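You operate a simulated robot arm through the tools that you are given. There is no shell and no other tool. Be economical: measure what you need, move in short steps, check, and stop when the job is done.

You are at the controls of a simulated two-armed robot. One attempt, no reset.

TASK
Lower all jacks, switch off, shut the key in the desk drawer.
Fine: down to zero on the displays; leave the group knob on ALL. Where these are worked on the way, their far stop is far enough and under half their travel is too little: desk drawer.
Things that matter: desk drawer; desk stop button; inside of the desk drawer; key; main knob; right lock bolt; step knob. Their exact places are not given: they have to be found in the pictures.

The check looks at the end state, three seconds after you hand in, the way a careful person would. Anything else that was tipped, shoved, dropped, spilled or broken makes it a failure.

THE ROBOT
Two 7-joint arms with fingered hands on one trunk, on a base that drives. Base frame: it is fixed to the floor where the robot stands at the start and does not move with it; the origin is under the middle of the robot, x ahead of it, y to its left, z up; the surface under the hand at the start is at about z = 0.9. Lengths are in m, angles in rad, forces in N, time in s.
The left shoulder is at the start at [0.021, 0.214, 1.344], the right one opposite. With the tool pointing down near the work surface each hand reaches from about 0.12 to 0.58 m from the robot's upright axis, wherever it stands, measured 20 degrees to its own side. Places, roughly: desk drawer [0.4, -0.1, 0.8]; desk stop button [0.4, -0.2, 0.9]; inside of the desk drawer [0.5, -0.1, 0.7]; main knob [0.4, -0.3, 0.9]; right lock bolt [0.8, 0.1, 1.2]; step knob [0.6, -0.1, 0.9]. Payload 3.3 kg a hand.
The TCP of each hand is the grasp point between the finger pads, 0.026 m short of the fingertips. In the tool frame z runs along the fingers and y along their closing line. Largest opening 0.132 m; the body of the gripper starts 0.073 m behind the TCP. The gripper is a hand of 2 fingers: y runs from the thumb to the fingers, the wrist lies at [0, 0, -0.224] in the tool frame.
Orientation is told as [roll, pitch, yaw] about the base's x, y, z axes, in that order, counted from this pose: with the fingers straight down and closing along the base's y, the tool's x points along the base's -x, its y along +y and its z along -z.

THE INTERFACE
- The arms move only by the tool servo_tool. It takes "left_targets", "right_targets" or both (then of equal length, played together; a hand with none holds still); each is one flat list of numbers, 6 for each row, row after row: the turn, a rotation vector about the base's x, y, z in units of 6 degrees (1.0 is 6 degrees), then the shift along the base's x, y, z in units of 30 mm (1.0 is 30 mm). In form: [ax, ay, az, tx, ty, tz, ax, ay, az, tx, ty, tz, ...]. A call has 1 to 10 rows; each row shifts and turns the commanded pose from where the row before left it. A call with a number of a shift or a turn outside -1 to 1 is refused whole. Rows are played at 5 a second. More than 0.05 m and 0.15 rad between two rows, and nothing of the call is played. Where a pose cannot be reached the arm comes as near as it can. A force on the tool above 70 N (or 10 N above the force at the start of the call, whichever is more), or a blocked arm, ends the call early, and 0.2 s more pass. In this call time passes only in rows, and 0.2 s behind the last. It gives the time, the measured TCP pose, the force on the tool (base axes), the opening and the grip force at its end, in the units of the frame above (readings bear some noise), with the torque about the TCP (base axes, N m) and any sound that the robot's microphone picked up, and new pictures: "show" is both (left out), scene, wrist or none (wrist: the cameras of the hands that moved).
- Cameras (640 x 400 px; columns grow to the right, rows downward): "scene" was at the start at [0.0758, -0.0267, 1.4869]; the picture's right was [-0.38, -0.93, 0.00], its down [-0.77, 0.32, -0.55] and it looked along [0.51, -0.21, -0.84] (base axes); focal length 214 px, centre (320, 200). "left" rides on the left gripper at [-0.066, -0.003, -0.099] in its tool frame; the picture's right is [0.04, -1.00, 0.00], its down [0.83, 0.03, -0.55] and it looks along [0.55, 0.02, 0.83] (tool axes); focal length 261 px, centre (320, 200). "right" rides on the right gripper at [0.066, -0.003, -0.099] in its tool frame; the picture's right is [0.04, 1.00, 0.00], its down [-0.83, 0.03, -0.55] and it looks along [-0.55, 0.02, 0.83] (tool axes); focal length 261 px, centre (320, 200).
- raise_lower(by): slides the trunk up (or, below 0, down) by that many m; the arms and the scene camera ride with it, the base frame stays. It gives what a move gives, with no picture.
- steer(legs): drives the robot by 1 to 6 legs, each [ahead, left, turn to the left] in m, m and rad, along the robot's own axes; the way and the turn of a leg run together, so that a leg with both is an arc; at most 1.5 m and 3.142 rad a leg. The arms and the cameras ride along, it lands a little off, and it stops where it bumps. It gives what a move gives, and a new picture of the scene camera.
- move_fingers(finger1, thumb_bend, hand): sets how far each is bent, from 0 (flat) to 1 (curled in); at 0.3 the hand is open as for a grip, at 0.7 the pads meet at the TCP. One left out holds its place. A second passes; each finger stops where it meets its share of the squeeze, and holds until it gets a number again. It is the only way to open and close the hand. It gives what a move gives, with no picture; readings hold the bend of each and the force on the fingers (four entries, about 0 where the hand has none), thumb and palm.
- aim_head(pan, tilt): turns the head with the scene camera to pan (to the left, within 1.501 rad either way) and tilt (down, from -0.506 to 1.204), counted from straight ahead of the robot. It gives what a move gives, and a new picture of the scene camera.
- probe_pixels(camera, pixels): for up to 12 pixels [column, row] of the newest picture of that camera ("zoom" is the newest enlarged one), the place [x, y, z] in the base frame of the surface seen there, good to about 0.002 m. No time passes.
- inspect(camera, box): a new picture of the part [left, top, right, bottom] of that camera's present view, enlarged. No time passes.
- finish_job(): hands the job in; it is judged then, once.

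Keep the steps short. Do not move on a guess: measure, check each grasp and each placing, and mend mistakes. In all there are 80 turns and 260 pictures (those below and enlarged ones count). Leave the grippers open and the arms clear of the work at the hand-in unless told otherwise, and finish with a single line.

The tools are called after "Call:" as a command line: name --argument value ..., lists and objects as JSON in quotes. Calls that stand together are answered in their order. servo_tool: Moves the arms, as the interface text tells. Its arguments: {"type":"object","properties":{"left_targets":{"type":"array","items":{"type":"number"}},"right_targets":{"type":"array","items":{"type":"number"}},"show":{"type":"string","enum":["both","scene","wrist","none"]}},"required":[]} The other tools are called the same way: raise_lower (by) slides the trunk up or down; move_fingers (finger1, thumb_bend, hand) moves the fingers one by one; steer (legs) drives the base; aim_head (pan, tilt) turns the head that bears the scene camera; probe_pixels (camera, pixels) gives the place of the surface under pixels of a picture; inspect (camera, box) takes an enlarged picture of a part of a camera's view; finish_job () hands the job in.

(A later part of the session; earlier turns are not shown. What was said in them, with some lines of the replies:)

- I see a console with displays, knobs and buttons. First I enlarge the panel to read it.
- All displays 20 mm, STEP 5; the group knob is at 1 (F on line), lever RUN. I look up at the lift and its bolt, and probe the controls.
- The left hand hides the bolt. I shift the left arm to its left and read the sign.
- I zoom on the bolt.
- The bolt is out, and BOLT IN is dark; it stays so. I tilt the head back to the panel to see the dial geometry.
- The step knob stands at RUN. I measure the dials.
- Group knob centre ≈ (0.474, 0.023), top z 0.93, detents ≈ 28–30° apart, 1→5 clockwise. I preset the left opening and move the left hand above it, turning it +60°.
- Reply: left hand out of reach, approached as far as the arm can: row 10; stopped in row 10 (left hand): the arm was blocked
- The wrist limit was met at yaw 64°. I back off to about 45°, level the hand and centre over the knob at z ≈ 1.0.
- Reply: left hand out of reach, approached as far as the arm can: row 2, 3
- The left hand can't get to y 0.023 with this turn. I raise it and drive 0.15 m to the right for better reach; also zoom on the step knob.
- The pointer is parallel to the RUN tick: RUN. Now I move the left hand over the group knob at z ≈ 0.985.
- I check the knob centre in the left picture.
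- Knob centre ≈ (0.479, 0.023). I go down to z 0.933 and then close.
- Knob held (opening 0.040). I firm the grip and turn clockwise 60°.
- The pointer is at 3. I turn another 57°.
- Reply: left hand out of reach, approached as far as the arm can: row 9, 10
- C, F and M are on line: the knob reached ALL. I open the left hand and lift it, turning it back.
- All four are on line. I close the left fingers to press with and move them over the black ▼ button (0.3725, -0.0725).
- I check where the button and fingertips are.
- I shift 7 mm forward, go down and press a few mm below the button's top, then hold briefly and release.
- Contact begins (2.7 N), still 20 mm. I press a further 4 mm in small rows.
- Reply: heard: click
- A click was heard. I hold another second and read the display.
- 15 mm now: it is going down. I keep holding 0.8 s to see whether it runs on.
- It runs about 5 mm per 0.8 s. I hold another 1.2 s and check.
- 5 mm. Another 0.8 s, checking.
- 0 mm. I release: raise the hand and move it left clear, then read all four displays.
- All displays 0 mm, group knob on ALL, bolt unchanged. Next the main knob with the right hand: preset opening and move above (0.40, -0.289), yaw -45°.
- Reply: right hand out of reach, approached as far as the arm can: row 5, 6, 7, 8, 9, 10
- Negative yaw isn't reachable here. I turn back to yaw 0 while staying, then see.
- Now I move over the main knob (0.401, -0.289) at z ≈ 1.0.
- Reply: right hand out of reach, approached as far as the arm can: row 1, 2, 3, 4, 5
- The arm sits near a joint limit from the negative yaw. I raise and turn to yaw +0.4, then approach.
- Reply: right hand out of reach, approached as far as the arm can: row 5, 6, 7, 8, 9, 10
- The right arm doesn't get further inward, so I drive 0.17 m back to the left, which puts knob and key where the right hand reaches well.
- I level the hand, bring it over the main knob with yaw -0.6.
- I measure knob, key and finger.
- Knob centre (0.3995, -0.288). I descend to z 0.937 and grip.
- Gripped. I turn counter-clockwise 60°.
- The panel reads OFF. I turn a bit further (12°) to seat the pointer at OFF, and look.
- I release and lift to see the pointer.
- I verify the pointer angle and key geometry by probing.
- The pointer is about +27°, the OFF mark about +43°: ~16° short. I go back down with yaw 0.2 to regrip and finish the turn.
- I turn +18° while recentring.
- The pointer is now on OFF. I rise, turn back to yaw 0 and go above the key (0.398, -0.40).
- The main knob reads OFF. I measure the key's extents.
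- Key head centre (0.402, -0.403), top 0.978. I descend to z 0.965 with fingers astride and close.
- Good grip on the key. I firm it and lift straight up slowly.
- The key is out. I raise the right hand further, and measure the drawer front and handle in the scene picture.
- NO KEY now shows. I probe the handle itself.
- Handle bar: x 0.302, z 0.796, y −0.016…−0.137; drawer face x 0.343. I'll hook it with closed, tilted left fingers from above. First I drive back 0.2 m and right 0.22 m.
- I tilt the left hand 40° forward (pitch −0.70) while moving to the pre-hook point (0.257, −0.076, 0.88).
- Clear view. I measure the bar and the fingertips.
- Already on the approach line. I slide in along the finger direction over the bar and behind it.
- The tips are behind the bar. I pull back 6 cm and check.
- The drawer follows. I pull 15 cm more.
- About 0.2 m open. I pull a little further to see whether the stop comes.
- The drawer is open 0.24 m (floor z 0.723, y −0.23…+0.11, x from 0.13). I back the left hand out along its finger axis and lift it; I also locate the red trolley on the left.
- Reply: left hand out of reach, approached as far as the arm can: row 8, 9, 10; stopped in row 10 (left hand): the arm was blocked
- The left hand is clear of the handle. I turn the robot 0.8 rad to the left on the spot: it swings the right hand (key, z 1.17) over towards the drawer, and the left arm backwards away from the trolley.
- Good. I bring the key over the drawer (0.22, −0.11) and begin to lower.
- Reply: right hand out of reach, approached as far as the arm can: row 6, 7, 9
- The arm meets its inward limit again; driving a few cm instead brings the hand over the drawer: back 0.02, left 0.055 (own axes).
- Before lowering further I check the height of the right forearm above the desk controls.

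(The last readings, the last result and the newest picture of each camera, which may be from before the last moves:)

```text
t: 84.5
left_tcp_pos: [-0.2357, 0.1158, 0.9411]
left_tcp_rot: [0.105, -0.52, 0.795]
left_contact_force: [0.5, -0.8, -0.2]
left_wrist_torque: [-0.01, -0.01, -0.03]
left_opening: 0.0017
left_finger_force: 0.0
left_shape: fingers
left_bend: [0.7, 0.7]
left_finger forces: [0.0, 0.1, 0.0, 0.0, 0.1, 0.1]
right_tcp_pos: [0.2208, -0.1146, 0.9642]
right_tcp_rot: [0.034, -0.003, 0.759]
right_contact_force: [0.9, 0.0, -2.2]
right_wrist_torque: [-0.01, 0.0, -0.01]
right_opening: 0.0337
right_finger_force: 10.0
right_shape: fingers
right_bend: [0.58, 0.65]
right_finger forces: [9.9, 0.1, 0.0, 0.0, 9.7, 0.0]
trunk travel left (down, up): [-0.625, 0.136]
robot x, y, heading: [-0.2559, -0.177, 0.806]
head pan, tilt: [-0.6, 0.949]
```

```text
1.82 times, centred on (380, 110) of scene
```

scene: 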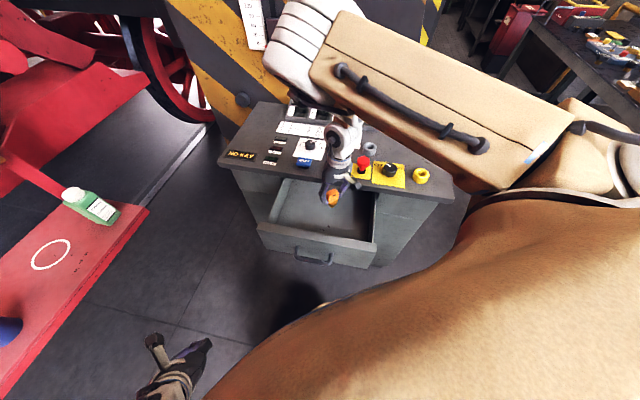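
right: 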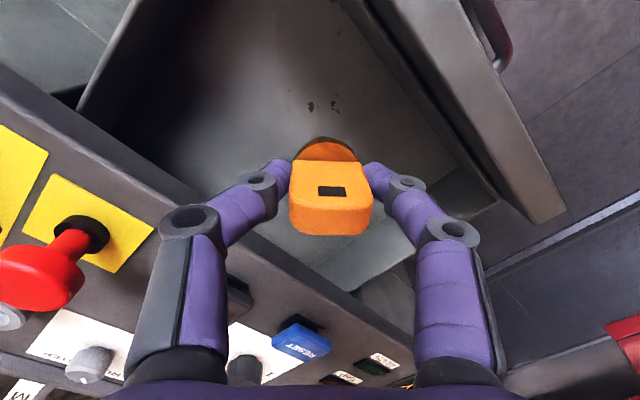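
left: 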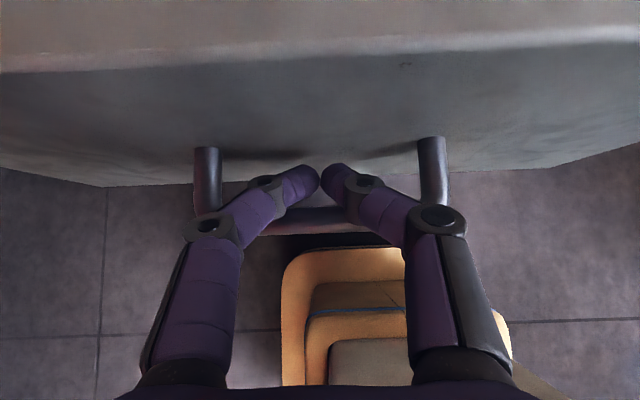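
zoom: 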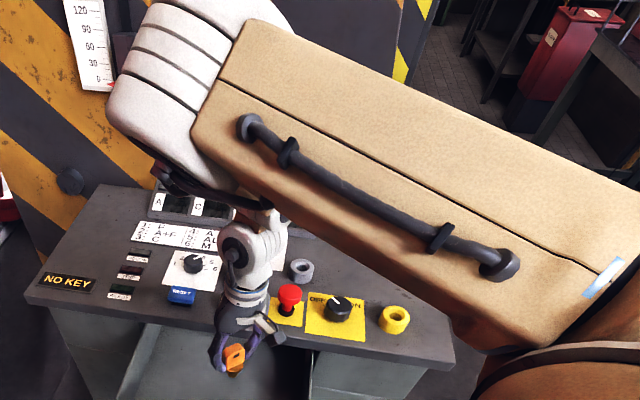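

The arm is far above the desk. I lower 0.165 m into the drawer, in small rows at the end.

Call:
servo_tool --right_targets '[0, 0, 0, 0, 0, -0.9, 0, 0, 0, 0, 0, -0.9, 0, 0, 0, 0, 0, -0.9, 0, 0, 0, 0, 0, -0.9, 0, 0, 0, 0, 0, -0.9, 0, 0, 0, 0, 0, -0.5, 0, 0, 0, 0, 0, -0.4]'

```text
t: 86.1
left_tcp_pos: [-0.236, 0.1164, 0.9416]
left_tcp_rot: [0.105, -0.52, 0.796]
left_contact_force: [0.2, 0.3, 0.0]
left_wrist_torque: [0.0, -0.03, 0.0]
left_opening: 0.0016
left_finger_force: 0.0
left_shape: fingers
left_bend: [0.7, 0.7]
left_finger forces: [0.0, 0.0, 0.0, 0.0, 0.0, 0.0]
right_tcp_pos: [0.2189, -0.116, 0.8015]
right_tcp_rot: [0.031, -0.001, 0.771]
right_contact_force: [-0.3, -0.1, -1.7]
right_wrist_torque: [0.01, 0.0, 0.0]
right_opening: 0.034
right_finger_force: 9.4
right_shape: fingers
right_bend: [0.58, 0.65]
right_finger forces: [9.8, 0.0, 0.1, 0.0, 9.7, 0.1]
trunk travel left (down, up): [-0.625, 0.136]
robot x, y, heading: [-0.2572, -0.176, 0.806]
head pan, tilt: [-0.6, 0.949]
```

scene: 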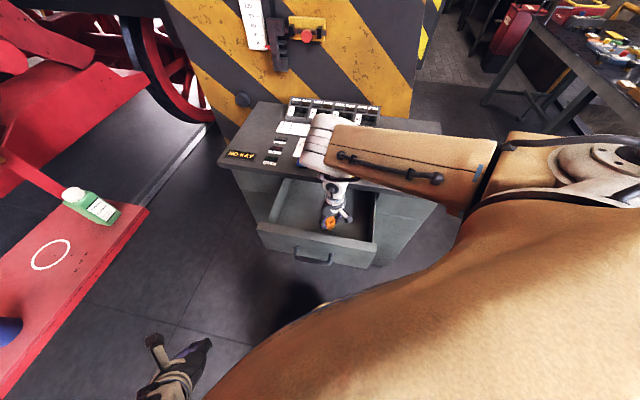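
right: 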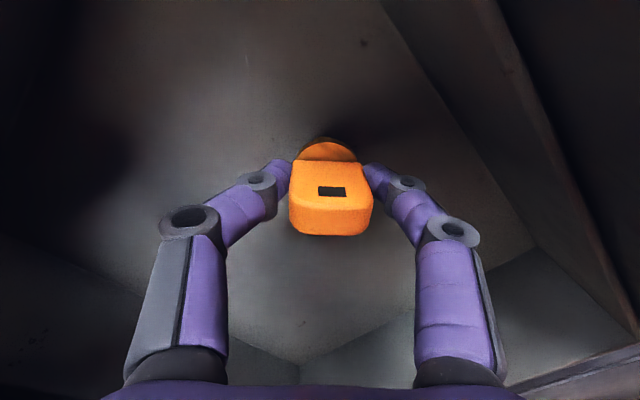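

I lower in 5 mm rows, watching the force.

Call:
servo_tool --right_targets '[0, 0, 0, 0, 0, -0.17, 0, 0, 0, 0, 0, -0.17, 0, 0, 0, 0, 0, -0.17]' --show "wrist"

Call:
inspect --camera "right" --box '[220, 80, 440, 240]'

Call:
probe_pixels --camera "right" --pixels '[[325, 143], [325, 155], [325, 190], [325, 225], [360, 100], [280, 120]]'

```text
t: 86.9
left_tcp_pos: [-0.2349, 0.1152, 0.9412]
left_tcp_rot: [0.106, -0.52, 0.794]
left_contact_force: [0.9, 0.5, 1.0]
left_wrist_torque: [-0.02, -0.01, -0.02]
left_opening: 0.0016
left_finger_force: 0.0
left_shape: fingers
left_bend: [0.7, 0.7]
left_finger forces: [0.1, 0.0, 0.0, 0.0, 0.1, 0.0]
right_tcp_pos: [0.2192, -0.114, 0.7865]
right_tcp_rot: [0.03, -0.002, 0.77]
right_contact_force: [0.4, -0.1, -1.3]
right_wrist_torque: [0.0, -0.01, -0.01]
right_opening: 0.0338
right_finger_force: 9.8
right_shape: fingers
right_bend: [0.58, 0.65]
right_finger forces: [9.6, 0.0, 0.0, 0.0, 9.7, 0.0]
trunk travel left (down, up): [-0.625, 0.136]
robot x, y, heading: [-0.2546, -0.1803, 0.808]
head pan, tilt: [-0.6, 0.949]
```

right: 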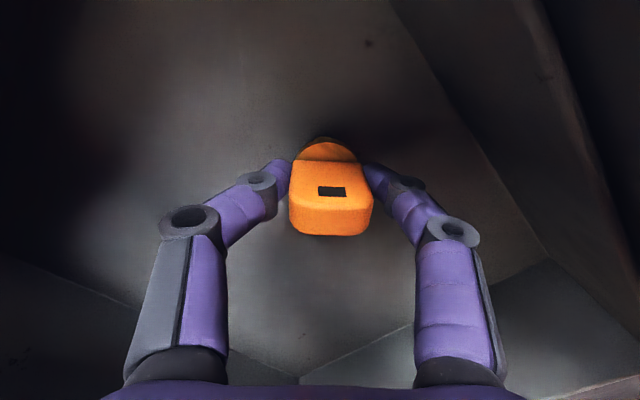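

```text
2.50 times, centred on (330, 160) of right
```

zoom: 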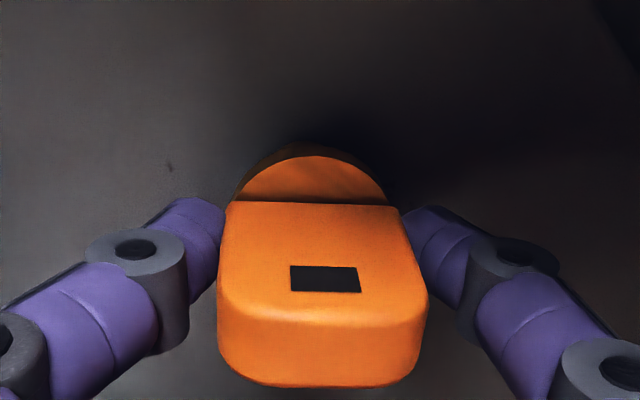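

```text
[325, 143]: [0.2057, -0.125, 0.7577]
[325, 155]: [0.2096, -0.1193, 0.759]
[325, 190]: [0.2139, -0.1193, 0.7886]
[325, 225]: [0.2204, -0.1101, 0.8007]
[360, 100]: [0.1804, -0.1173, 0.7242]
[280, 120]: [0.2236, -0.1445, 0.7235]
```

The collar is at z 0.758, floor 0.724. I lower further in 4 mm rows.

Call:
servo_tool --right_targets '[0, 0, 0, 0, 0, -0.13, 0, 0, 0, 0, 0, -0.13]' --show "wrist"

```text
t: 87.5
left_tcp_pos: [-0.2355, 0.1143, 0.9425]
left_tcp_rot: [0.105, -0.522, 0.797]
left_contact_force: [-0.4, -0.3, 0.4]
left_wrist_torque: [-0.01, 0.02, 0.03]
left_opening: 0.0016
left_finger_force: 0.1
left_shape: fingers
left_bend: [0.7, 0.7]
left_finger forces: [0.1, 0.1, 0.0, 0.0, 0.0, 0.1]
right_tcp_pos: [0.2205, -0.1133, 0.7805]
right_tcp_rot: [0.03, -0.004, 0.768]
right_contact_force: [0.7, -1.6, 19.0]
right_wrist_torque: [0.04, 0.04, 0.01]
right_opening: 0.0333
right_finger_force: 12.9
right_shape: fingers
right_bend: [0.6, 0.67]
right_finger forces: [12.3, 0.1, 0.0, 0.0, 13.4, 0.0]
trunk travel left (down, up): [-0.625, 0.136]
robot x, y, heading: [-0.2575, -0.1769, 0.808]
head pan, tilt: [-0.6, 0.949]
```

right: 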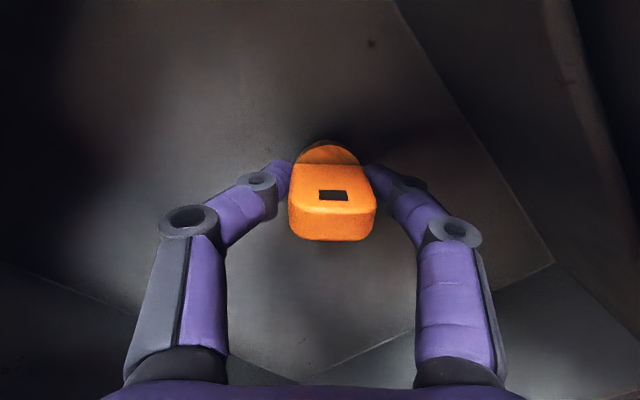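

It stands on the drawer floor. I ease 2 mm up and open the fingers.

Call:
servo_tool --right_targets '[0, 0, 0, 0, 0, 0.06]' --show "none"

Call:
move_fingers --hand "right" --finger1 0.48 --thumb_bend 0.48

Call:
servo_tool --right_targets '[0, 0, 0, 0, 0, 0.5, 0, 0, 0, 0, 0, 1, 0, 0, 0, 0, 0, 1, 0, 0, 0, 0, 0, 1, 0, 0, 0, 0, 0, 1, 0, 0, 0, 0, 0, 1, 0, 0, 0, 0, 0, 1]'

```text
t: 87.9
left_tcp_pos: [-0.235, 0.1158, 0.941]
left_tcp_rot: [0.106, -0.522, 0.797]
left_contact_force: [-0.2, 0.0, 0.0]
left_wrist_torque: [0.0, -0.04, 0.01]
left_opening: 0.0014
left_finger_force: 0.2
left_shape: fingers
left_bend: [0.7, 0.7]
left_finger forces: [0.1, 0.1, 0.1, 0.1, 0.0, 0.1]
right_tcp_pos: [0.2194, -0.1149, 0.7812]
right_tcp_rot: [0.03, 0.0, 0.77]
right_contact_force: [1.2, -0.2, 11.2]
right_wrist_torque: [-0.01, 0.0, 0.02]
right_opening: 0.0339
right_finger_force: 12.1
right_shape: fingers
right_bend: [0.6, 0.67]
right_finger forces: [11.5, 0.0, 0.0, 0.1, 12.6, 0.1]
trunk travel left (down, up): [-0.625, 0.136]
robot x, y, heading: [-0.2583, -0.1805, 0.808]
head pan, tilt: [-0.6, 0.949]
```

```text
t: 88.9
left_tcp_pos: [-0.235, 0.1148, 0.9408]
left_tcp_rot: [0.105, -0.521, 0.796]
left_contact_force: [0.4, 0.1, 0.7]
left_wrist_torque: [0.03, -0.03, 0.02]
left_opening: 0.0015
left_finger_force: 0.0
left_shape: fingers
left_bend: [0.7, 0.7]
left_finger forces: [0.0, 0.0, 0.0, 0.1, 0.1, 0.1]
right_tcp_pos: [0.219, -0.1154, 0.7811]
right_tcp_rot: [0.031, 0.001, 0.769]
right_contact_force: [0.0, -1.0, 0.1]
right_wrist_torque: [0.01, -0.01, 0.01]
right_opening: 0.0723
right_finger_force: 0.1
right_shape: fingers
right_bend: [0.48, 0.48]
right_finger forces: [0.0, 0.0, 0.0, 0.1, 0.1, 0.0]
trunk travel left (down, up): [-0.625, 0.136]
robot x, y, heading: [-0.2608, -0.1769, 0.81]
head pan, tilt: [-0.6, 0.949]
```

```text
t: 90.5
left_tcp_pos: [-0.2339, 0.1146, 0.9415]
left_tcp_rot: [0.105, -0.523, 0.797]
left_contact_force: [0.9, -0.4, -0.9]
left_wrist_torque: [-0.03, -0.01, 0.06]
left_opening: 0.0016
left_finger_force: 0.1
left_shape: fingers
left_bend: [0.7, 0.7]
left_finger forces: [0.1, 0.0, 0.0, 0.1, 0.0, 0.1]
right_tcp_pos: [0.2209, -0.1209, 0.9718]
right_tcp_rot: [0.033, 0.01, 0.749]
right_contact_force: [-0.7, -0.5, -0.8]
right_wrist_torque: [0.06, -0.03, -0.04]
right_opening: 0.0727
right_finger_force: 0.1
right_shape: fingers
right_bend: [0.48, 0.48]
right_finger forces: [0.0, 0.0, 0.0, 0.0, 0.0, 0.0]
trunk travel left (down, up): [-0.625, 0.136]
robot x, y, heading: [-0.2624, -0.1774, 0.807]
head pan, tilt: [-0.6, 0.949]
```

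scene: 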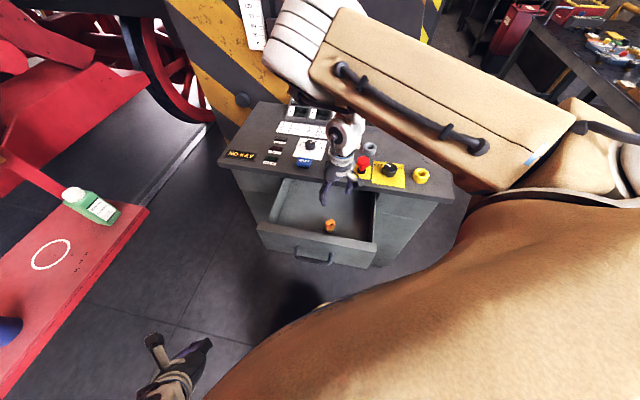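
right: 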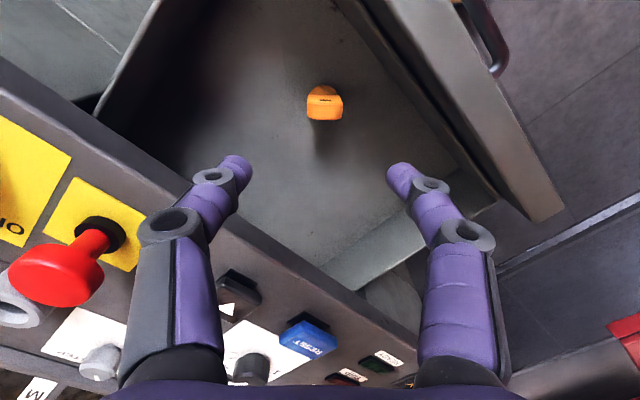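

The key stands in the drawer. I raise the right hand clear and then turn the robot back by 0.8 rad.

Call:
servo_tool --right_targets '[0, 0, 0, 0.2, -0.1, 1, 0, 0, 0, 0.2, -0.1, 1, 0, 0, 0, 0.2, -0.1, 1, 0, 0, 0, 0.2, -0.1, 1, 0, 0, 0, 0.2, -0.1, 1, 0, 0, 0, 0.2, -0.1, 1, 0, 0, 0, 0.2, -0.1, 1]' --show "none"

Call:
steer --legs '[[0, 0, -0.8]]'

Call:
aim_head --pan 0.1 --tilt 0.95

```text
t: 92.1
left_tcp_pos: [-0.2342, 0.1154, 0.9404]
left_tcp_rot: [0.104, -0.522, 0.796]
left_contact_force: [-0.2, -0.1, 1.0]
left_wrist_torque: [0.0, 0.01, 0.01]
left_opening: 0.0015
left_finger_force: 0.0
left_shape: fingers
left_bend: [0.7, 0.7]
left_finger forces: [0.1, 0.0, 0.0, 0.1, 0.0, 0.1]
right_tcp_pos: [0.2625, -0.1404, 1.1799]
right_tcp_rot: [0.044, 0.015, 0.751]
right_contact_force: [-0.8, -1.0, -0.7]
right_wrist_torque: [0.03, 0.0, -0.01]
right_opening: 0.0726
right_finger_force: 0.0
right_shape: fingers
right_bend: [0.48, 0.48]
right_finger forces: [0.0, 0.0, 0.1, 0.0, 0.0, 0.0]
trunk travel left (down, up): [-0.625, 0.136]
robot x, y, heading: [-0.2588, -0.1797, 0.81]
head pan, tilt: [-0.6, 0.949]
```

```text
t: 94.6
left_tcp_pos: [-0.0324, 0.0096, 0.9412]
left_tcp_rot: [0.105, -0.52, -0.007]
left_contact_force: [-0.1, -0.3, -0.8]
left_wrist_torque: [-0.01, -0.01, -0.02]
left_opening: 0.0019
left_finger_force: 0.0
left_shape: fingers
left_bend: [0.7, 0.7]
left_finger forces: [0.1, 0.0, 0.0, 0.0, 0.1, 0.1]
right_tcp_pos: [0.1335, -0.5257, 1.1838]
right_tcp_rot: [0.047, -0.001, -0.049]
right_contact_force: [0.2, 0.1, 0.3]
right_wrist_torque: [-0.01, -0.03, 0.0]
right_opening: 0.073
right_finger_force: 0.1
right_shape: fingers
right_bend: [0.48, 0.48]
right_finger forces: [0.1, 0.1, 0.1, 0.0, 0.0, 0.0]
trunk travel left (down, up): [-0.625, 0.136]
robot x, y, heading: [-0.2559, -0.1788, 0.001]
head pan, tilt: [-0.6, 0.949]
```

scene: 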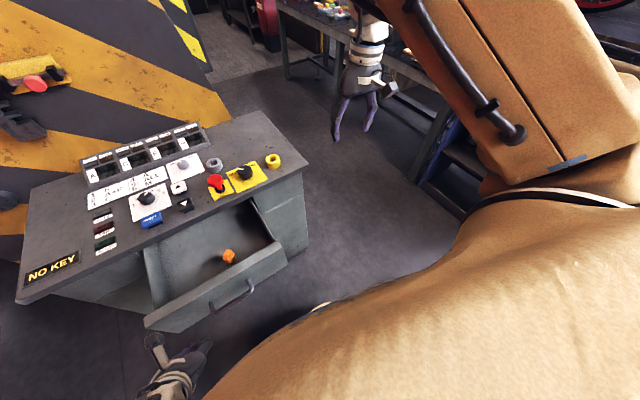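

```text
t: 95.7
left_tcp_pos: [-0.0313, 0.0105, 0.9415]
left_tcp_rot: [0.107, -0.518, -0.006]
left_contact_force: [0.0, 0.4, -0.4]
left_wrist_torque: [-0.01, -0.01, 0.01]
left_opening: 0.0019
left_finger_force: 0.1
left_shape: fingers
left_bend: [0.7, 0.7]
left_finger forces: [0.0, 0.0, 0.1, 0.0, 0.1, 0.1]
right_tcp_pos: [0.1325, -0.5264, 1.1836]
right_tcp_rot: [0.048, 0.0, -0.053]
right_contact_force: [0.1, -0.5, -0.6]
right_wrist_torque: [-0.02, -0.01, -0.01]
right_opening: 0.0728
right_finger_force: 0.0
right_shape: fingers
right_bend: [0.48, 0.48]
right_finger forces: [0.0, 0.0, 0.0, 0.1, 0.1, 0.0]
trunk travel left (down, up): [-0.625, 0.136]
robot x, y, heading: [-0.2571, -0.1718, 0.006]
head pan, tilt: [0.099, 0.949]
```

scene: 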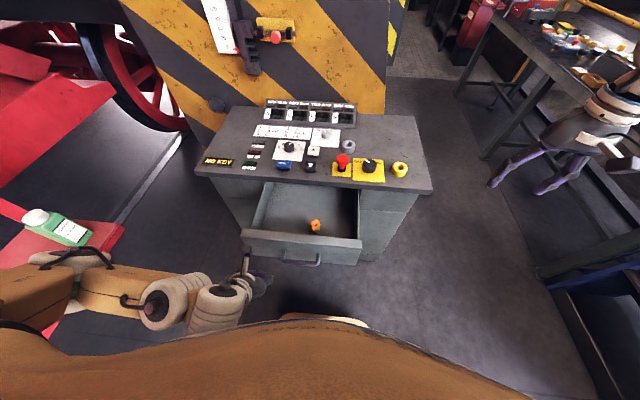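

The key is visible in the drawer. I bring the left hand in front of the drawer face, above the handle bar, with the same forward tilt.

Call:
servo_tool --left_targets '[-0.22, -0.43, -0.12, 0.5, -0.72, 0, -0.22, -0.43, -0.12, 0.5, -0.72, -0.3, -0.22, -0.43, -0.13, 0.5, -0.72, -0.7, -0.22, -0.43, -0.13, 0.5, -0.72, -0.9]'

Call:
probe_pixels --camera "left" --pixels '[[320, 60], [320, 100], [320, 140], [270, 140], [375, 140], [320, 120]]'

```text
t: 96.7
left_tcp_pos: [0.0277, -0.078, 0.8845]
left_tcp_rot: [-0.005, -0.702, 0.003]
left_contact_force: [0.0, -0.5, -0.1]
left_wrist_torque: [0.02, -0.02, 0.03]
left_opening: 0.0014
left_finger_force: 0.0
left_shape: fingers
left_bend: [0.7, 0.7]
left_finger forces: [0.0, 0.0, 0.1, 0.0, 0.1, 0.1]
right_tcp_pos: [0.134, -0.5271, 1.1832]
right_tcp_rot: [0.048, 0.002, -0.051]
right_contact_force: [0.7, -0.5, -0.6]
right_wrist_torque: [0.04, -0.01, -0.03]
right_opening: 0.0729
right_finger_force: 0.0
right_shape: fingers
right_bend: [0.48, 0.48]
right_finger forces: [0.0, 0.0, 0.0, 0.1, 0.1, 0.0]
trunk travel left (down, up): [-0.625, 0.136]
robot x, y, heading: [-0.2571, -0.1757, 0.009]
head pan, tilt: [0.099, 0.949]
```

scene: 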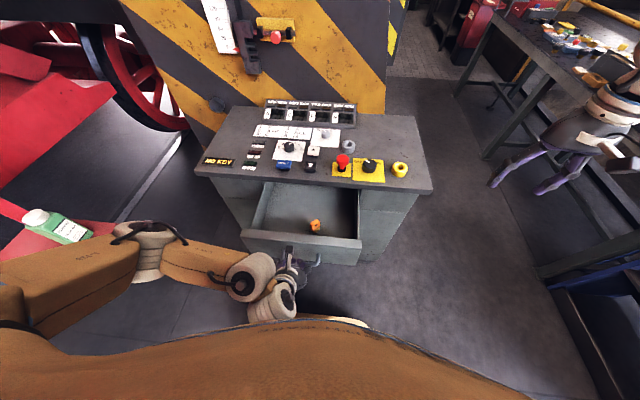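
left: 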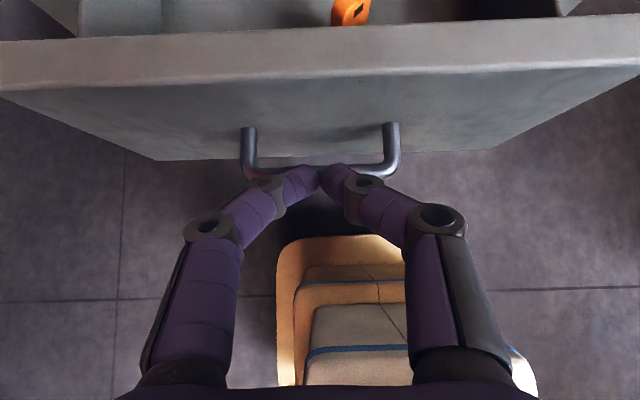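

```text
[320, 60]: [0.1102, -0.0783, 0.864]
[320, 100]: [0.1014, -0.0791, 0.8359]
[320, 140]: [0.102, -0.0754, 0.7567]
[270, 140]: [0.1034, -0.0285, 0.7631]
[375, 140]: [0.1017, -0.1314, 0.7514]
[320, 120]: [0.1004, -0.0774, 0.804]
```

Face at x 0.101. I lower to z 0.832 and push forward gently.

Call:
servo_tool --left_targets '[0, 0, 0, 0.4, 0, -0.8, 0, 0, 0, 0.7, 0, -0.9, 0, 0, 0, 0.4, 0, 0, 0, 0, 0, 0.4, 0, 0, 0, 0, 0, 0.5, 0, 0, 0, 0, 0, 0.5, 0, 0, 0, 0, 0, 0.5, 0, 0, 0, 0, 0, 0.5, 0, 0, 0, 0, 0, 0.5, 0, 0, 0, 0, 0, 0.5, 0, 0]'

```text
t: 98.9
left_tcp_pos: [0.1763, -0.0772, 0.833]
left_tcp_rot: [-0.007, -0.703, 0.009]
left_contact_force: [1.1, 0.2, -0.3]
left_wrist_torque: [0.01, -0.01, -0.01]
left_opening: 0.0013
left_finger_force: 0.1
left_shape: fingers
left_bend: [0.7, 0.7]
left_finger forces: [0.1, 0.1, 0.1, 0.1, 0.0, 0.0]
right_tcp_pos: [0.1342, -0.5268, 1.184]
right_tcp_rot: [0.049, 0.002, -0.054]
right_contact_force: [0.3, 0.6, -0.2]
right_wrist_torque: [0.0, 0.01, -0.01]
right_opening: 0.0729
right_finger_force: 0.1
right_shape: fingers
right_bend: [0.48, 0.48]
right_finger forces: [0.0, 0.1, 0.0, 0.0, 0.1, 0.0]
trunk travel left (down, up): [-0.625, 0.136]
robot x, y, heading: [-0.2576, -0.1756, 0.006]
head pan, tilt: [0.099, 0.949]
```

scene: 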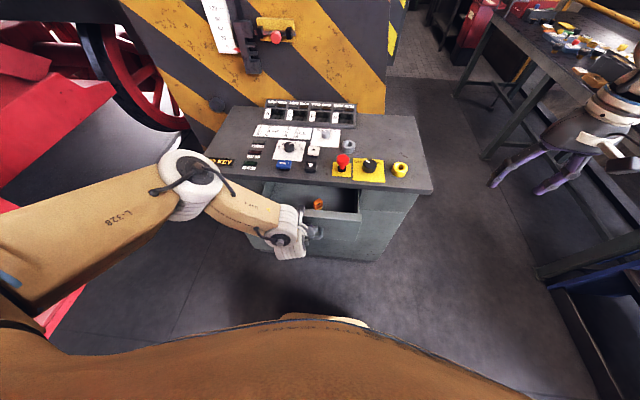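
left: 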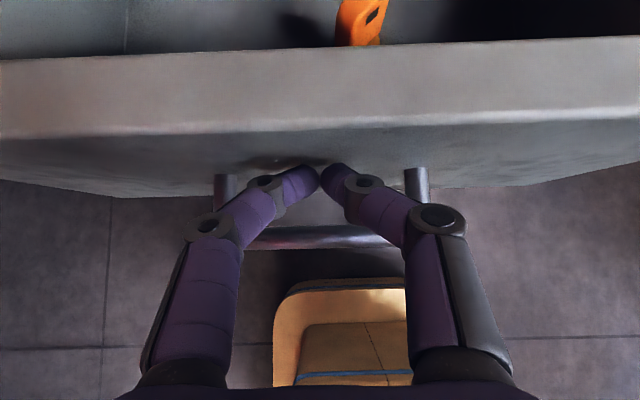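

The drawer is closing with the key standing inside. I push 12 cm more.

Call:
servo_tool --left_targets '[0, 0, 0, 0.5, 0, 0, 0, 0, 0, 0.5, 0, 0, 0, 0, 0, 0.5, 0, 0, 0, 0, 0, 0.5, 0, 0, 0, 0, 0, 0.5, 0, 0, 0, 0, 0, 0.5, 0, 0, 0, 0, 0, 0.5, 0, 0, 0, 0, 0, 0.4, 0, 0]'

Call:
probe_pixels --camera "left" --pixels '[[320, 100], [320, 120], [150, 120], [500, 120], [320, 60], [320, 85]]'

```text
t: 100.7
left_tcp_pos: [0.2925, -0.0771, 0.8319]
left_tcp_rot: [-0.007, -0.702, 0.007]
left_contact_force: [-0.2, 0.4, 0.3]
left_wrist_torque: [0.0, 0.0, 0.0]
left_opening: 0.0016
left_finger_force: 0.5
left_shape: fingers
left_bend: [0.7, 0.7]
left_finger forces: [0.0, 0.0, 0.0, 0.0, 0.6, 0.1]
right_tcp_pos: [0.133, -0.5264, 1.184]
right_tcp_rot: [0.048, 0.0, -0.053]
right_contact_force: [-0.3, 1.1, 0.1]
right_wrist_torque: [0.01, -0.03, 0.01]
right_opening: 0.0729
right_finger_force: 0.0
right_shape: fingers
right_bend: [0.48, 0.48]
right_finger forces: [0.0, 0.1, 0.0, 0.0, 0.0, 0.0]
trunk travel left (down, up): [-0.625, 0.136]
robot x, y, heading: [-0.2581, -0.1797, 0.005]
head pan, tilt: [0.099, 0.949]
```

scene: 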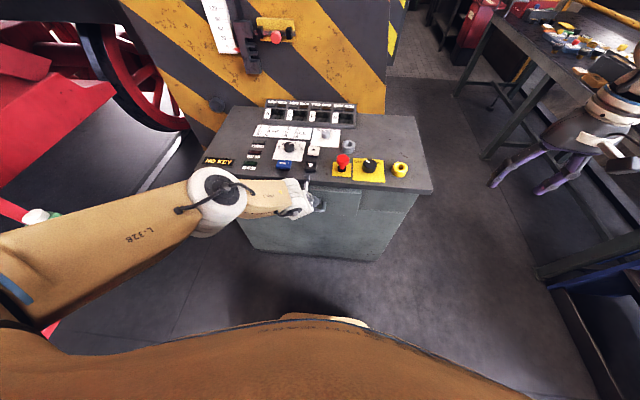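
left: 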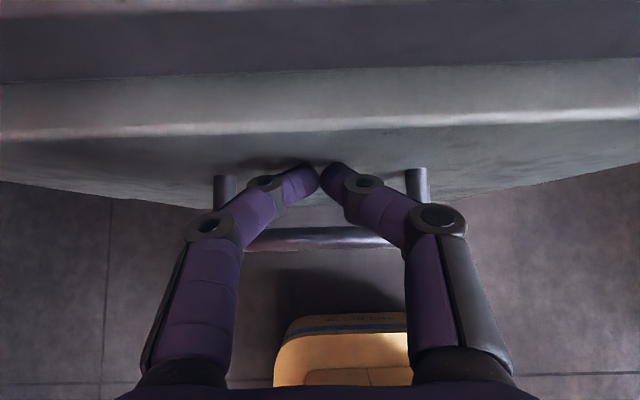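

```text
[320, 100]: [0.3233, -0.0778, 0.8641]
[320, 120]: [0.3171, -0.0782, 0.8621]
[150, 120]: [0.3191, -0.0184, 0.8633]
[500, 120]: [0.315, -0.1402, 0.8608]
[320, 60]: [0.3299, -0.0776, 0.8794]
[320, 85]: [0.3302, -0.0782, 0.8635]
```

Face at ≈0.316; about 27 mm remain. I push on slowly.

Call:
servo_tool --left_targets '[0, 0, 0, 0.3, 0, 0, 0, 0, 0, 0.3, 0, 0, 0, 0, 0, 0.2, 0, 0, 0, 0, 0, 0.15, 0, 0, 0, 0, 0, 0.1, 0, 0]' --show "wrist"

Call:
probe_pixels --camera "left" --pixels '[[200, 140], [440, 140], [320, 140], [320, 130], [100, 160], [560, 150], [320, 100]]'

```text
t: 101.9
left_tcp_pos: [0.3171, -0.0836, 0.8414]
left_tcp_rot: [-0.024, -0.71, 0.004]
left_contact_force: [-0.8, 0.1, 0.5]
left_wrist_torque: [0.0, -0.01, 0.02]
left_opening: 0.0018
left_finger_force: 0.1
left_shape: fingers
left_bend: [0.7, 0.7]
left_finger forces: [0.1, 0.0, 0.1, 0.0, 0.0, 0.0]
left hand out of reach, approached as far as the arm can: row 3, 4, 5
right_tcp_pos: [0.1327, -0.5258, 1.1838]
right_tcp_rot: [0.05, 0.001, -0.053]
right_contact_force: [0.1, 0.0, -0.3]
right_wrist_torque: [0.02, 0.0, 0.0]
right_opening: 0.0727
right_finger_force: 0.2
right_shape: fingers
right_bend: [0.48, 0.48]
right_finger forces: [0.1, 0.0, 0.1, 0.0, 0.0, 0.0]
trunk travel left (down, up): [-0.625, 0.136]
robot x, y, heading: [-0.2547, -0.1776, 0.01]
head pan, tilt: [0.099, 0.949]
```

left: 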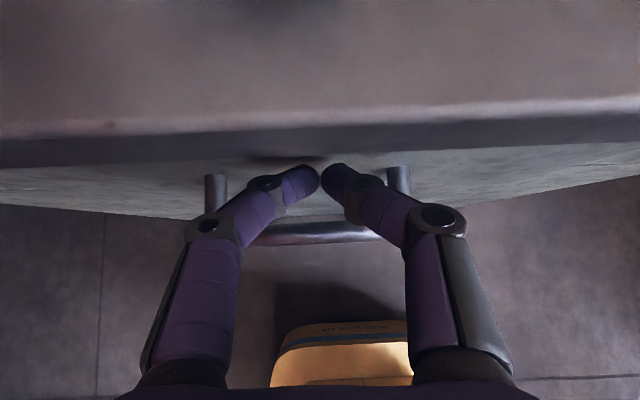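

```text
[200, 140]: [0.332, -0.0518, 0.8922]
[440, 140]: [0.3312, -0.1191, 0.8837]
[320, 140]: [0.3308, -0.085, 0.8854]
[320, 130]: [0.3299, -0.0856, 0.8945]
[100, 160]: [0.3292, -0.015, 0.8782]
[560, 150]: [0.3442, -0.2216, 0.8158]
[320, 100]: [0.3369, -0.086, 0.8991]
```

The arm is at its reach. I move the hand back 4.5 cm, drive 5 cm forward, then finish the push with the arm.

Call:
servo_tool --left_targets '[0.16, 0, 0, -0.5, 0.07, 0, 0, 0, 0, -0.5, 0.07, -0.2, 0, 0, 0, -0.5, 0.07, -0.2]' --show "none"

Call:
steer --legs '[[0.05, 0, 0]]'

Call:
inspect --camera "left" --box '[0, 0, 640, 400]'

Call:
probe_pixels --camera "zoom" --pixels '[[320, 130], [150, 150], [500, 150], [320, 110], [560, 130], [100, 140]]'

```text
t: 102.7
left_tcp_pos: [0.2726, -0.0768, 0.829]
left_tcp_rot: [0.013, -0.701, -0.006]
left_contact_force: [0.3, -0.6, 0.3]
left_wrist_torque: [0.0, 0.03, -0.02]
left_opening: 0.0017
left_finger_force: 0.0
left_shape: fingers
left_bend: [0.7, 0.7]
left_finger forces: [0.1, 0.0, 0.0, 0.0, 0.0, 0.0]
right_tcp_pos: [0.1324, -0.5257, 1.1837]
right_tcp_rot: [0.05, 0.0, -0.053]
right_contact_force: [0.1, -0.2, 0.4]
right_wrist_torque: [0.01, -0.02, -0.01]
right_opening: 0.0729
right_finger_force: 0.0
right_shape: fingers
right_bend: [0.48, 0.48]
right_finger forces: [0.1, 0.0, 0.0, 0.1, 0.0, 0.1]
trunk travel left (down, up): [-0.625, 0.136]
robot x, y, heading: [-0.2559, -0.1781, 0.006]
head pan, tilt: [0.099, 0.949]
```

```text
t: 103.6
left_tcp_pos: [0.3232, -0.0761, 0.8268]
left_tcp_rot: [0.015, -0.697, -0.01]
left_contact_force: [-10.2, 0.5, -0.4]
left_wrist_torque: [0.02, 0.12, 0.0]
left_opening: 0.0
left_finger_force: 5.5
left_shape: fingers
left_bend: [0.71, 0.71]
left_finger forces: [4.8, 0.0, 0.1, 0.0, 6.5, 0.0]
right_tcp_pos: [0.1833, -0.5262, 1.1835]
right_tcp_rot: [0.05, 0.002, -0.052]
right_contact_force: [-0.6, 0.0, 0.0]
right_wrist_torque: [-0.02, -0.03, 0.0]
right_opening: 0.0728
right_finger_force: 0.1
right_shape: fingers
right_bend: [0.48, 0.48]
right_finger forces: [0.0, 0.0, 0.0, 0.1, 0.0, 0.1]
trunk travel left (down, up): [-0.625, 0.136]
robot x, y, heading: [-0.2064, -0.1765, 0.002]
head pan, tilt: [0.099, 0.949]
```

scene: 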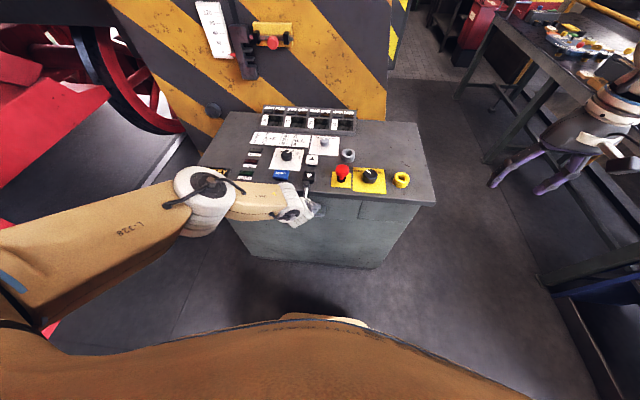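

```text
1.00 times, centred on (320, 200) of left (not enlarged: the box is as wide or as high as the picture)
```

zoom: 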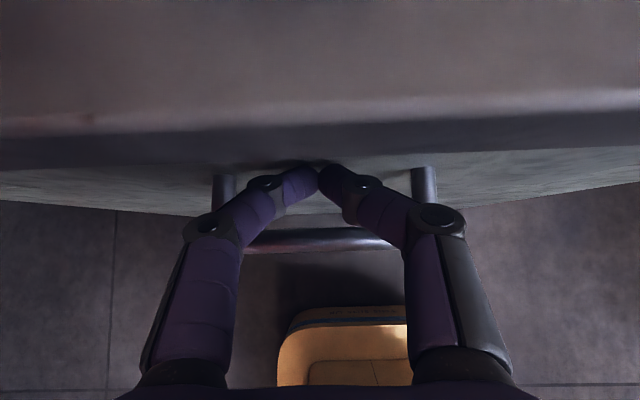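

```text
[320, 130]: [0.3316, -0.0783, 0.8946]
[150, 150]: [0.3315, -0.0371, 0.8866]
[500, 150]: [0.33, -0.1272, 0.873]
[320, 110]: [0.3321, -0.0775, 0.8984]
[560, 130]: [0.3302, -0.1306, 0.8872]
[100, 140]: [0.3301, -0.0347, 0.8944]
```

A 10 N reaction: the drawer is at its stop. I draw the hand back along its axis and lift it, then verify.

Call:
servo_tool --left_targets '[0, 0, 0, 0.05, 0, 0, 0, 0, 0, -0.6, 0, 0.3, 0, 0, 0, -0.8, 0, 0.5, 0, 0, 0, -0.8, 0, 0.5, 0, 0, 0, -0.3, 0.3, 0.8, 0, 0, 0, 0, 0.6, 0.9, 0, 0.5, 0, 0, 0.8, 0.9, 0, 0.5, 0, 0, 0.8, 0.9]'

Call:
inspect --camera "scene" --box '[180, 90, 450, 280]'

```text
t: 105.4
left_tcp_pos: [0.2489, -0.0003, 0.9712]
left_tcp_rot: [0.012, -0.594, -0.009]
left_contact_force: [0.1, 0.5, -0.5]
left_wrist_torque: [-0.01, 0.0, 0.0]
left_opening: 0.0017
left_finger_force: 0.1
left_shape: fingers
left_bend: [0.7, 0.7]
left_finger forces: [0.0, 0.1, 0.0, 0.1, 0.0, 0.1]
right_tcp_pos: [0.1815, -0.5243, 1.1848]
right_tcp_rot: [0.049, -0.001, -0.055]
right_contact_force: [0.5, -0.6, -0.4]
right_wrist_torque: [-0.01, 0.01, 0.02]
right_opening: 0.0728
right_finger_force: 0.0
right_shape: fingers
right_bend: [0.48, 0.48]
right_finger forces: [0.0, 0.0, 0.0, 0.0, 0.0, 0.0]
trunk travel left (down, up): [-0.625, 0.136]
robot x, y, heading: [-0.2065, -0.176, 0.008]
head pan, tilt: [0.099, 0.949]
```

scene: 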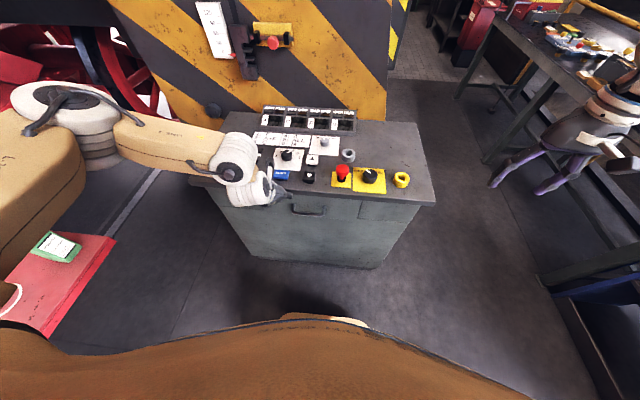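
left: 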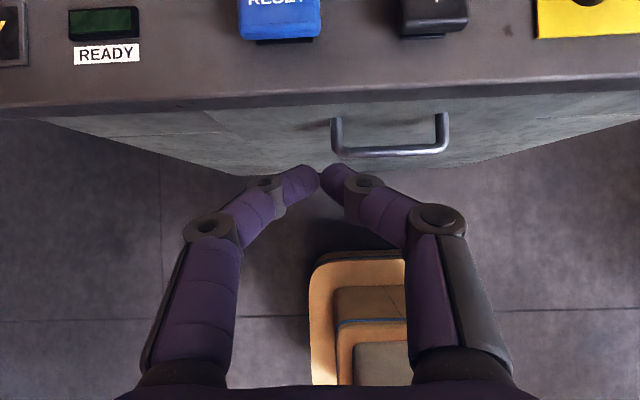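

```text
2.11 times, centred on (315, 185) of scene
```

zoom: 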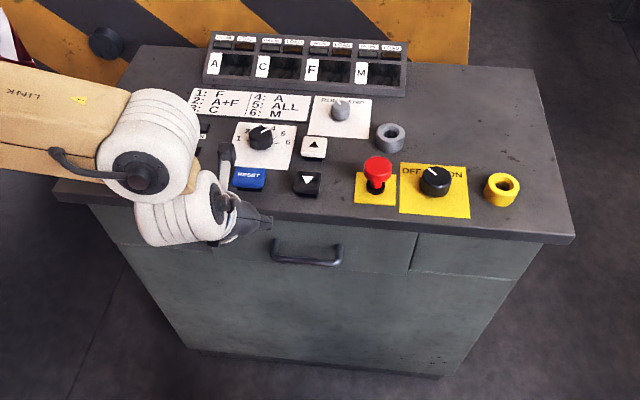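

I verify the handle place, then clear the left arm.

Call:
probe_pixels --camera "left" --pixels '[[390, 151], [360, 152], [425, 149], [390, 125], [250, 140], [560, 115]]'

Call:
servo_tool --left_targets '[0, 0.7, 0, -0.3, 0.8, 0.8, 0, 0.7, 0, -0.3, 0.8, 0.8, 0, 0.7, 0, -0.2, 0.8, 0.8, 0, 0.7, 0, 0, 0.8, 0.8, 0, 0.7, 0, 0, 0.8, 0.5]' --show "scene"

Call:
move_fingers --hand "left" --finger1 0.3 --thumb_bend 0.3

Call:
move_fingers --hand "right" --finger1 0.3 --thumb_bend 0.3

Call:
inspect --camera "scene" --box '[180, 90, 450, 280]'

Call:
inspect --camera "scene" --box '[190, 0, 310, 90]'

```text
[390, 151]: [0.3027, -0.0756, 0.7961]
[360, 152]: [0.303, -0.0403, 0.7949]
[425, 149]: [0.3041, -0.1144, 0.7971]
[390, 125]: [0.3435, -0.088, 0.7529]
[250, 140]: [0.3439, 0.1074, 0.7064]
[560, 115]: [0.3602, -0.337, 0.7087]
```

```text
t: 106.6
left_tcp_pos: [0.2255, 0.1197, 1.0813]
left_tcp_rot: [0.009, -0.223, -0.006]
left_contact_force: [0.4, 0.2, -0.4]
left_wrist_torque: [0.01, 0.02, -0.01]
left_opening: 0.0018
left_finger_force: 0.0
left_shape: fingers
left_bend: [0.7, 0.7]
left_finger forces: [0.0, 0.1, 0.0, 0.0, 0.1, 0.0]
right_tcp_pos: [0.1831, -0.5261, 1.1846]
right_tcp_rot: [0.048, 0.002, -0.054]
right_contact_force: [0.3, -0.1, -0.1]
right_wrist_torque: [-0.01, 0.01, -0.03]
right_opening: 0.0728
right_finger_force: 0.2
right_shape: fingers
right_bend: [0.48, 0.48]
right_finger forces: [0.0, 0.1, 0.0, 0.1, 0.0, 0.0]
trunk travel left (down, up): [-0.625, 0.136]
robot x, y, heading: [-0.2084, -0.1762, 0.007]
head pan, tilt: [0.099, 0.949]
```

scene: 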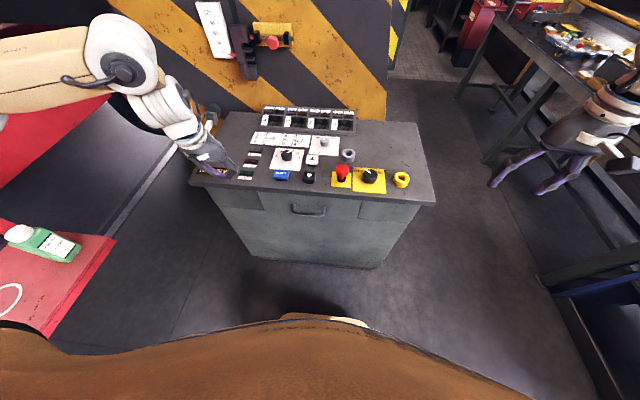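

```text
t: 107.6
left_tcp_pos: [0.2264, 0.119, 1.0822]
left_tcp_rot: [0.012, -0.227, -0.008]
left_contact_force: [-0.1, 0.1, -0.8]
left_wrist_torque: [0.0, 0.01, 0.01]
left_opening: 0.1329
left_finger_force: 0.1
left_shape: fingers
left_bend: [0.3, 0.3]
left_finger forces: [0.1, 0.1, 0.0, 0.0, 0.0, 0.0]
right_tcp_pos: [0.1834, -0.5264, 1.1841]
right_tcp_rot: [0.048, 0.001, -0.053]
right_contact_force: [0.5, -0.5, 0.1]
right_wrist_torque: [-0.01, -0.02, 0.0]
right_opening: 0.0728
right_finger_force: 0.0
right_shape: fingers
right_bend: [0.48, 0.48]
right_finger forces: [0.1, 0.0, 0.0, 0.0, 0.1, 0.0]
trunk travel left (down, up): [-0.625, 0.136]
robot x, y, heading: [-0.2055, -0.1787, 0.008]
head pan, tilt: [0.099, 0.949]
```

```text
t: 108.6
left_tcp_pos: [0.2262, 0.1185, 1.0826]
left_tcp_rot: [0.009, -0.227, -0.008]
left_contact_force: [0.5, 0.1, 0.2]
left_wrist_torque: [0.02, 0.02, 0.0]
left_opening: 0.133
left_finger_force: 0.0
left_shape: fingers
left_bend: [0.3, 0.3]
left_finger forces: [0.0, 0.0, 0.1, 0.0, 0.0, 0.0]
right_tcp_pos: [0.1829, -0.5261, 1.1839]
right_tcp_rot: [0.05, -0.001, -0.055]
right_contact_force: [0.5, -0.9, -0.8]
right_wrist_torque: [-0.03, 0.0, 0.0]
right_opening: 0.1331
right_finger_force: 0.1
right_shape: fingers
right_bend: [0.3, 0.3]
right_finger forces: [0.1, 0.0, 0.1, 0.0, 0.0, 0.0]
trunk travel left (down, up): [-0.625, 0.136]
robot x, y, heading: [-0.2123, -0.175, 0.008]
head pan, tilt: [0.099, 0.949]
```

```text
2.11 times, centred on (315, 185) of scene
```

zoom: 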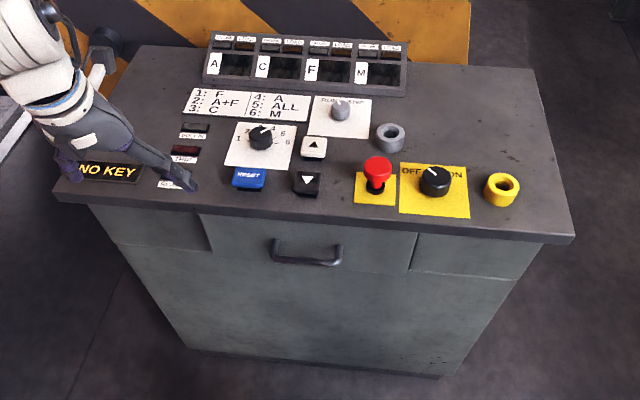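

```text
4.44 times, centred on (250, 45) of scene
```

zoom: 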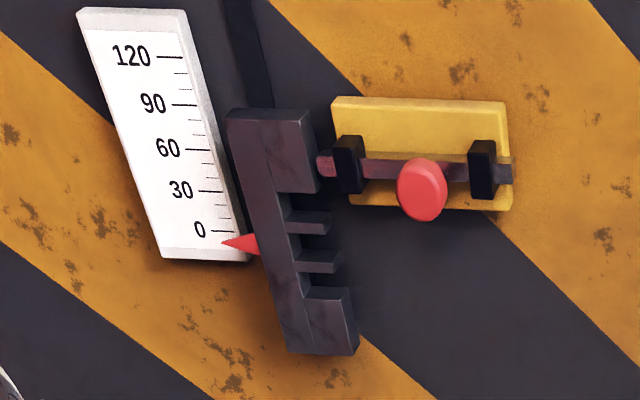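

The bar is back at x 0.303 and the drawer face at 0.3435, so the drawer is closed. The panel reads NO KEY, the main knob is at OFF, the group knob on ALL, the bolt is untouched, and both hands are open and clear. I hand in.

Call:
finish_job

```text
The job is handed in.
```

All jacks are lowered to 0 mm with the group knob left on ALL, the main switch is OFF, and the key is shut in the closed desk drawer.
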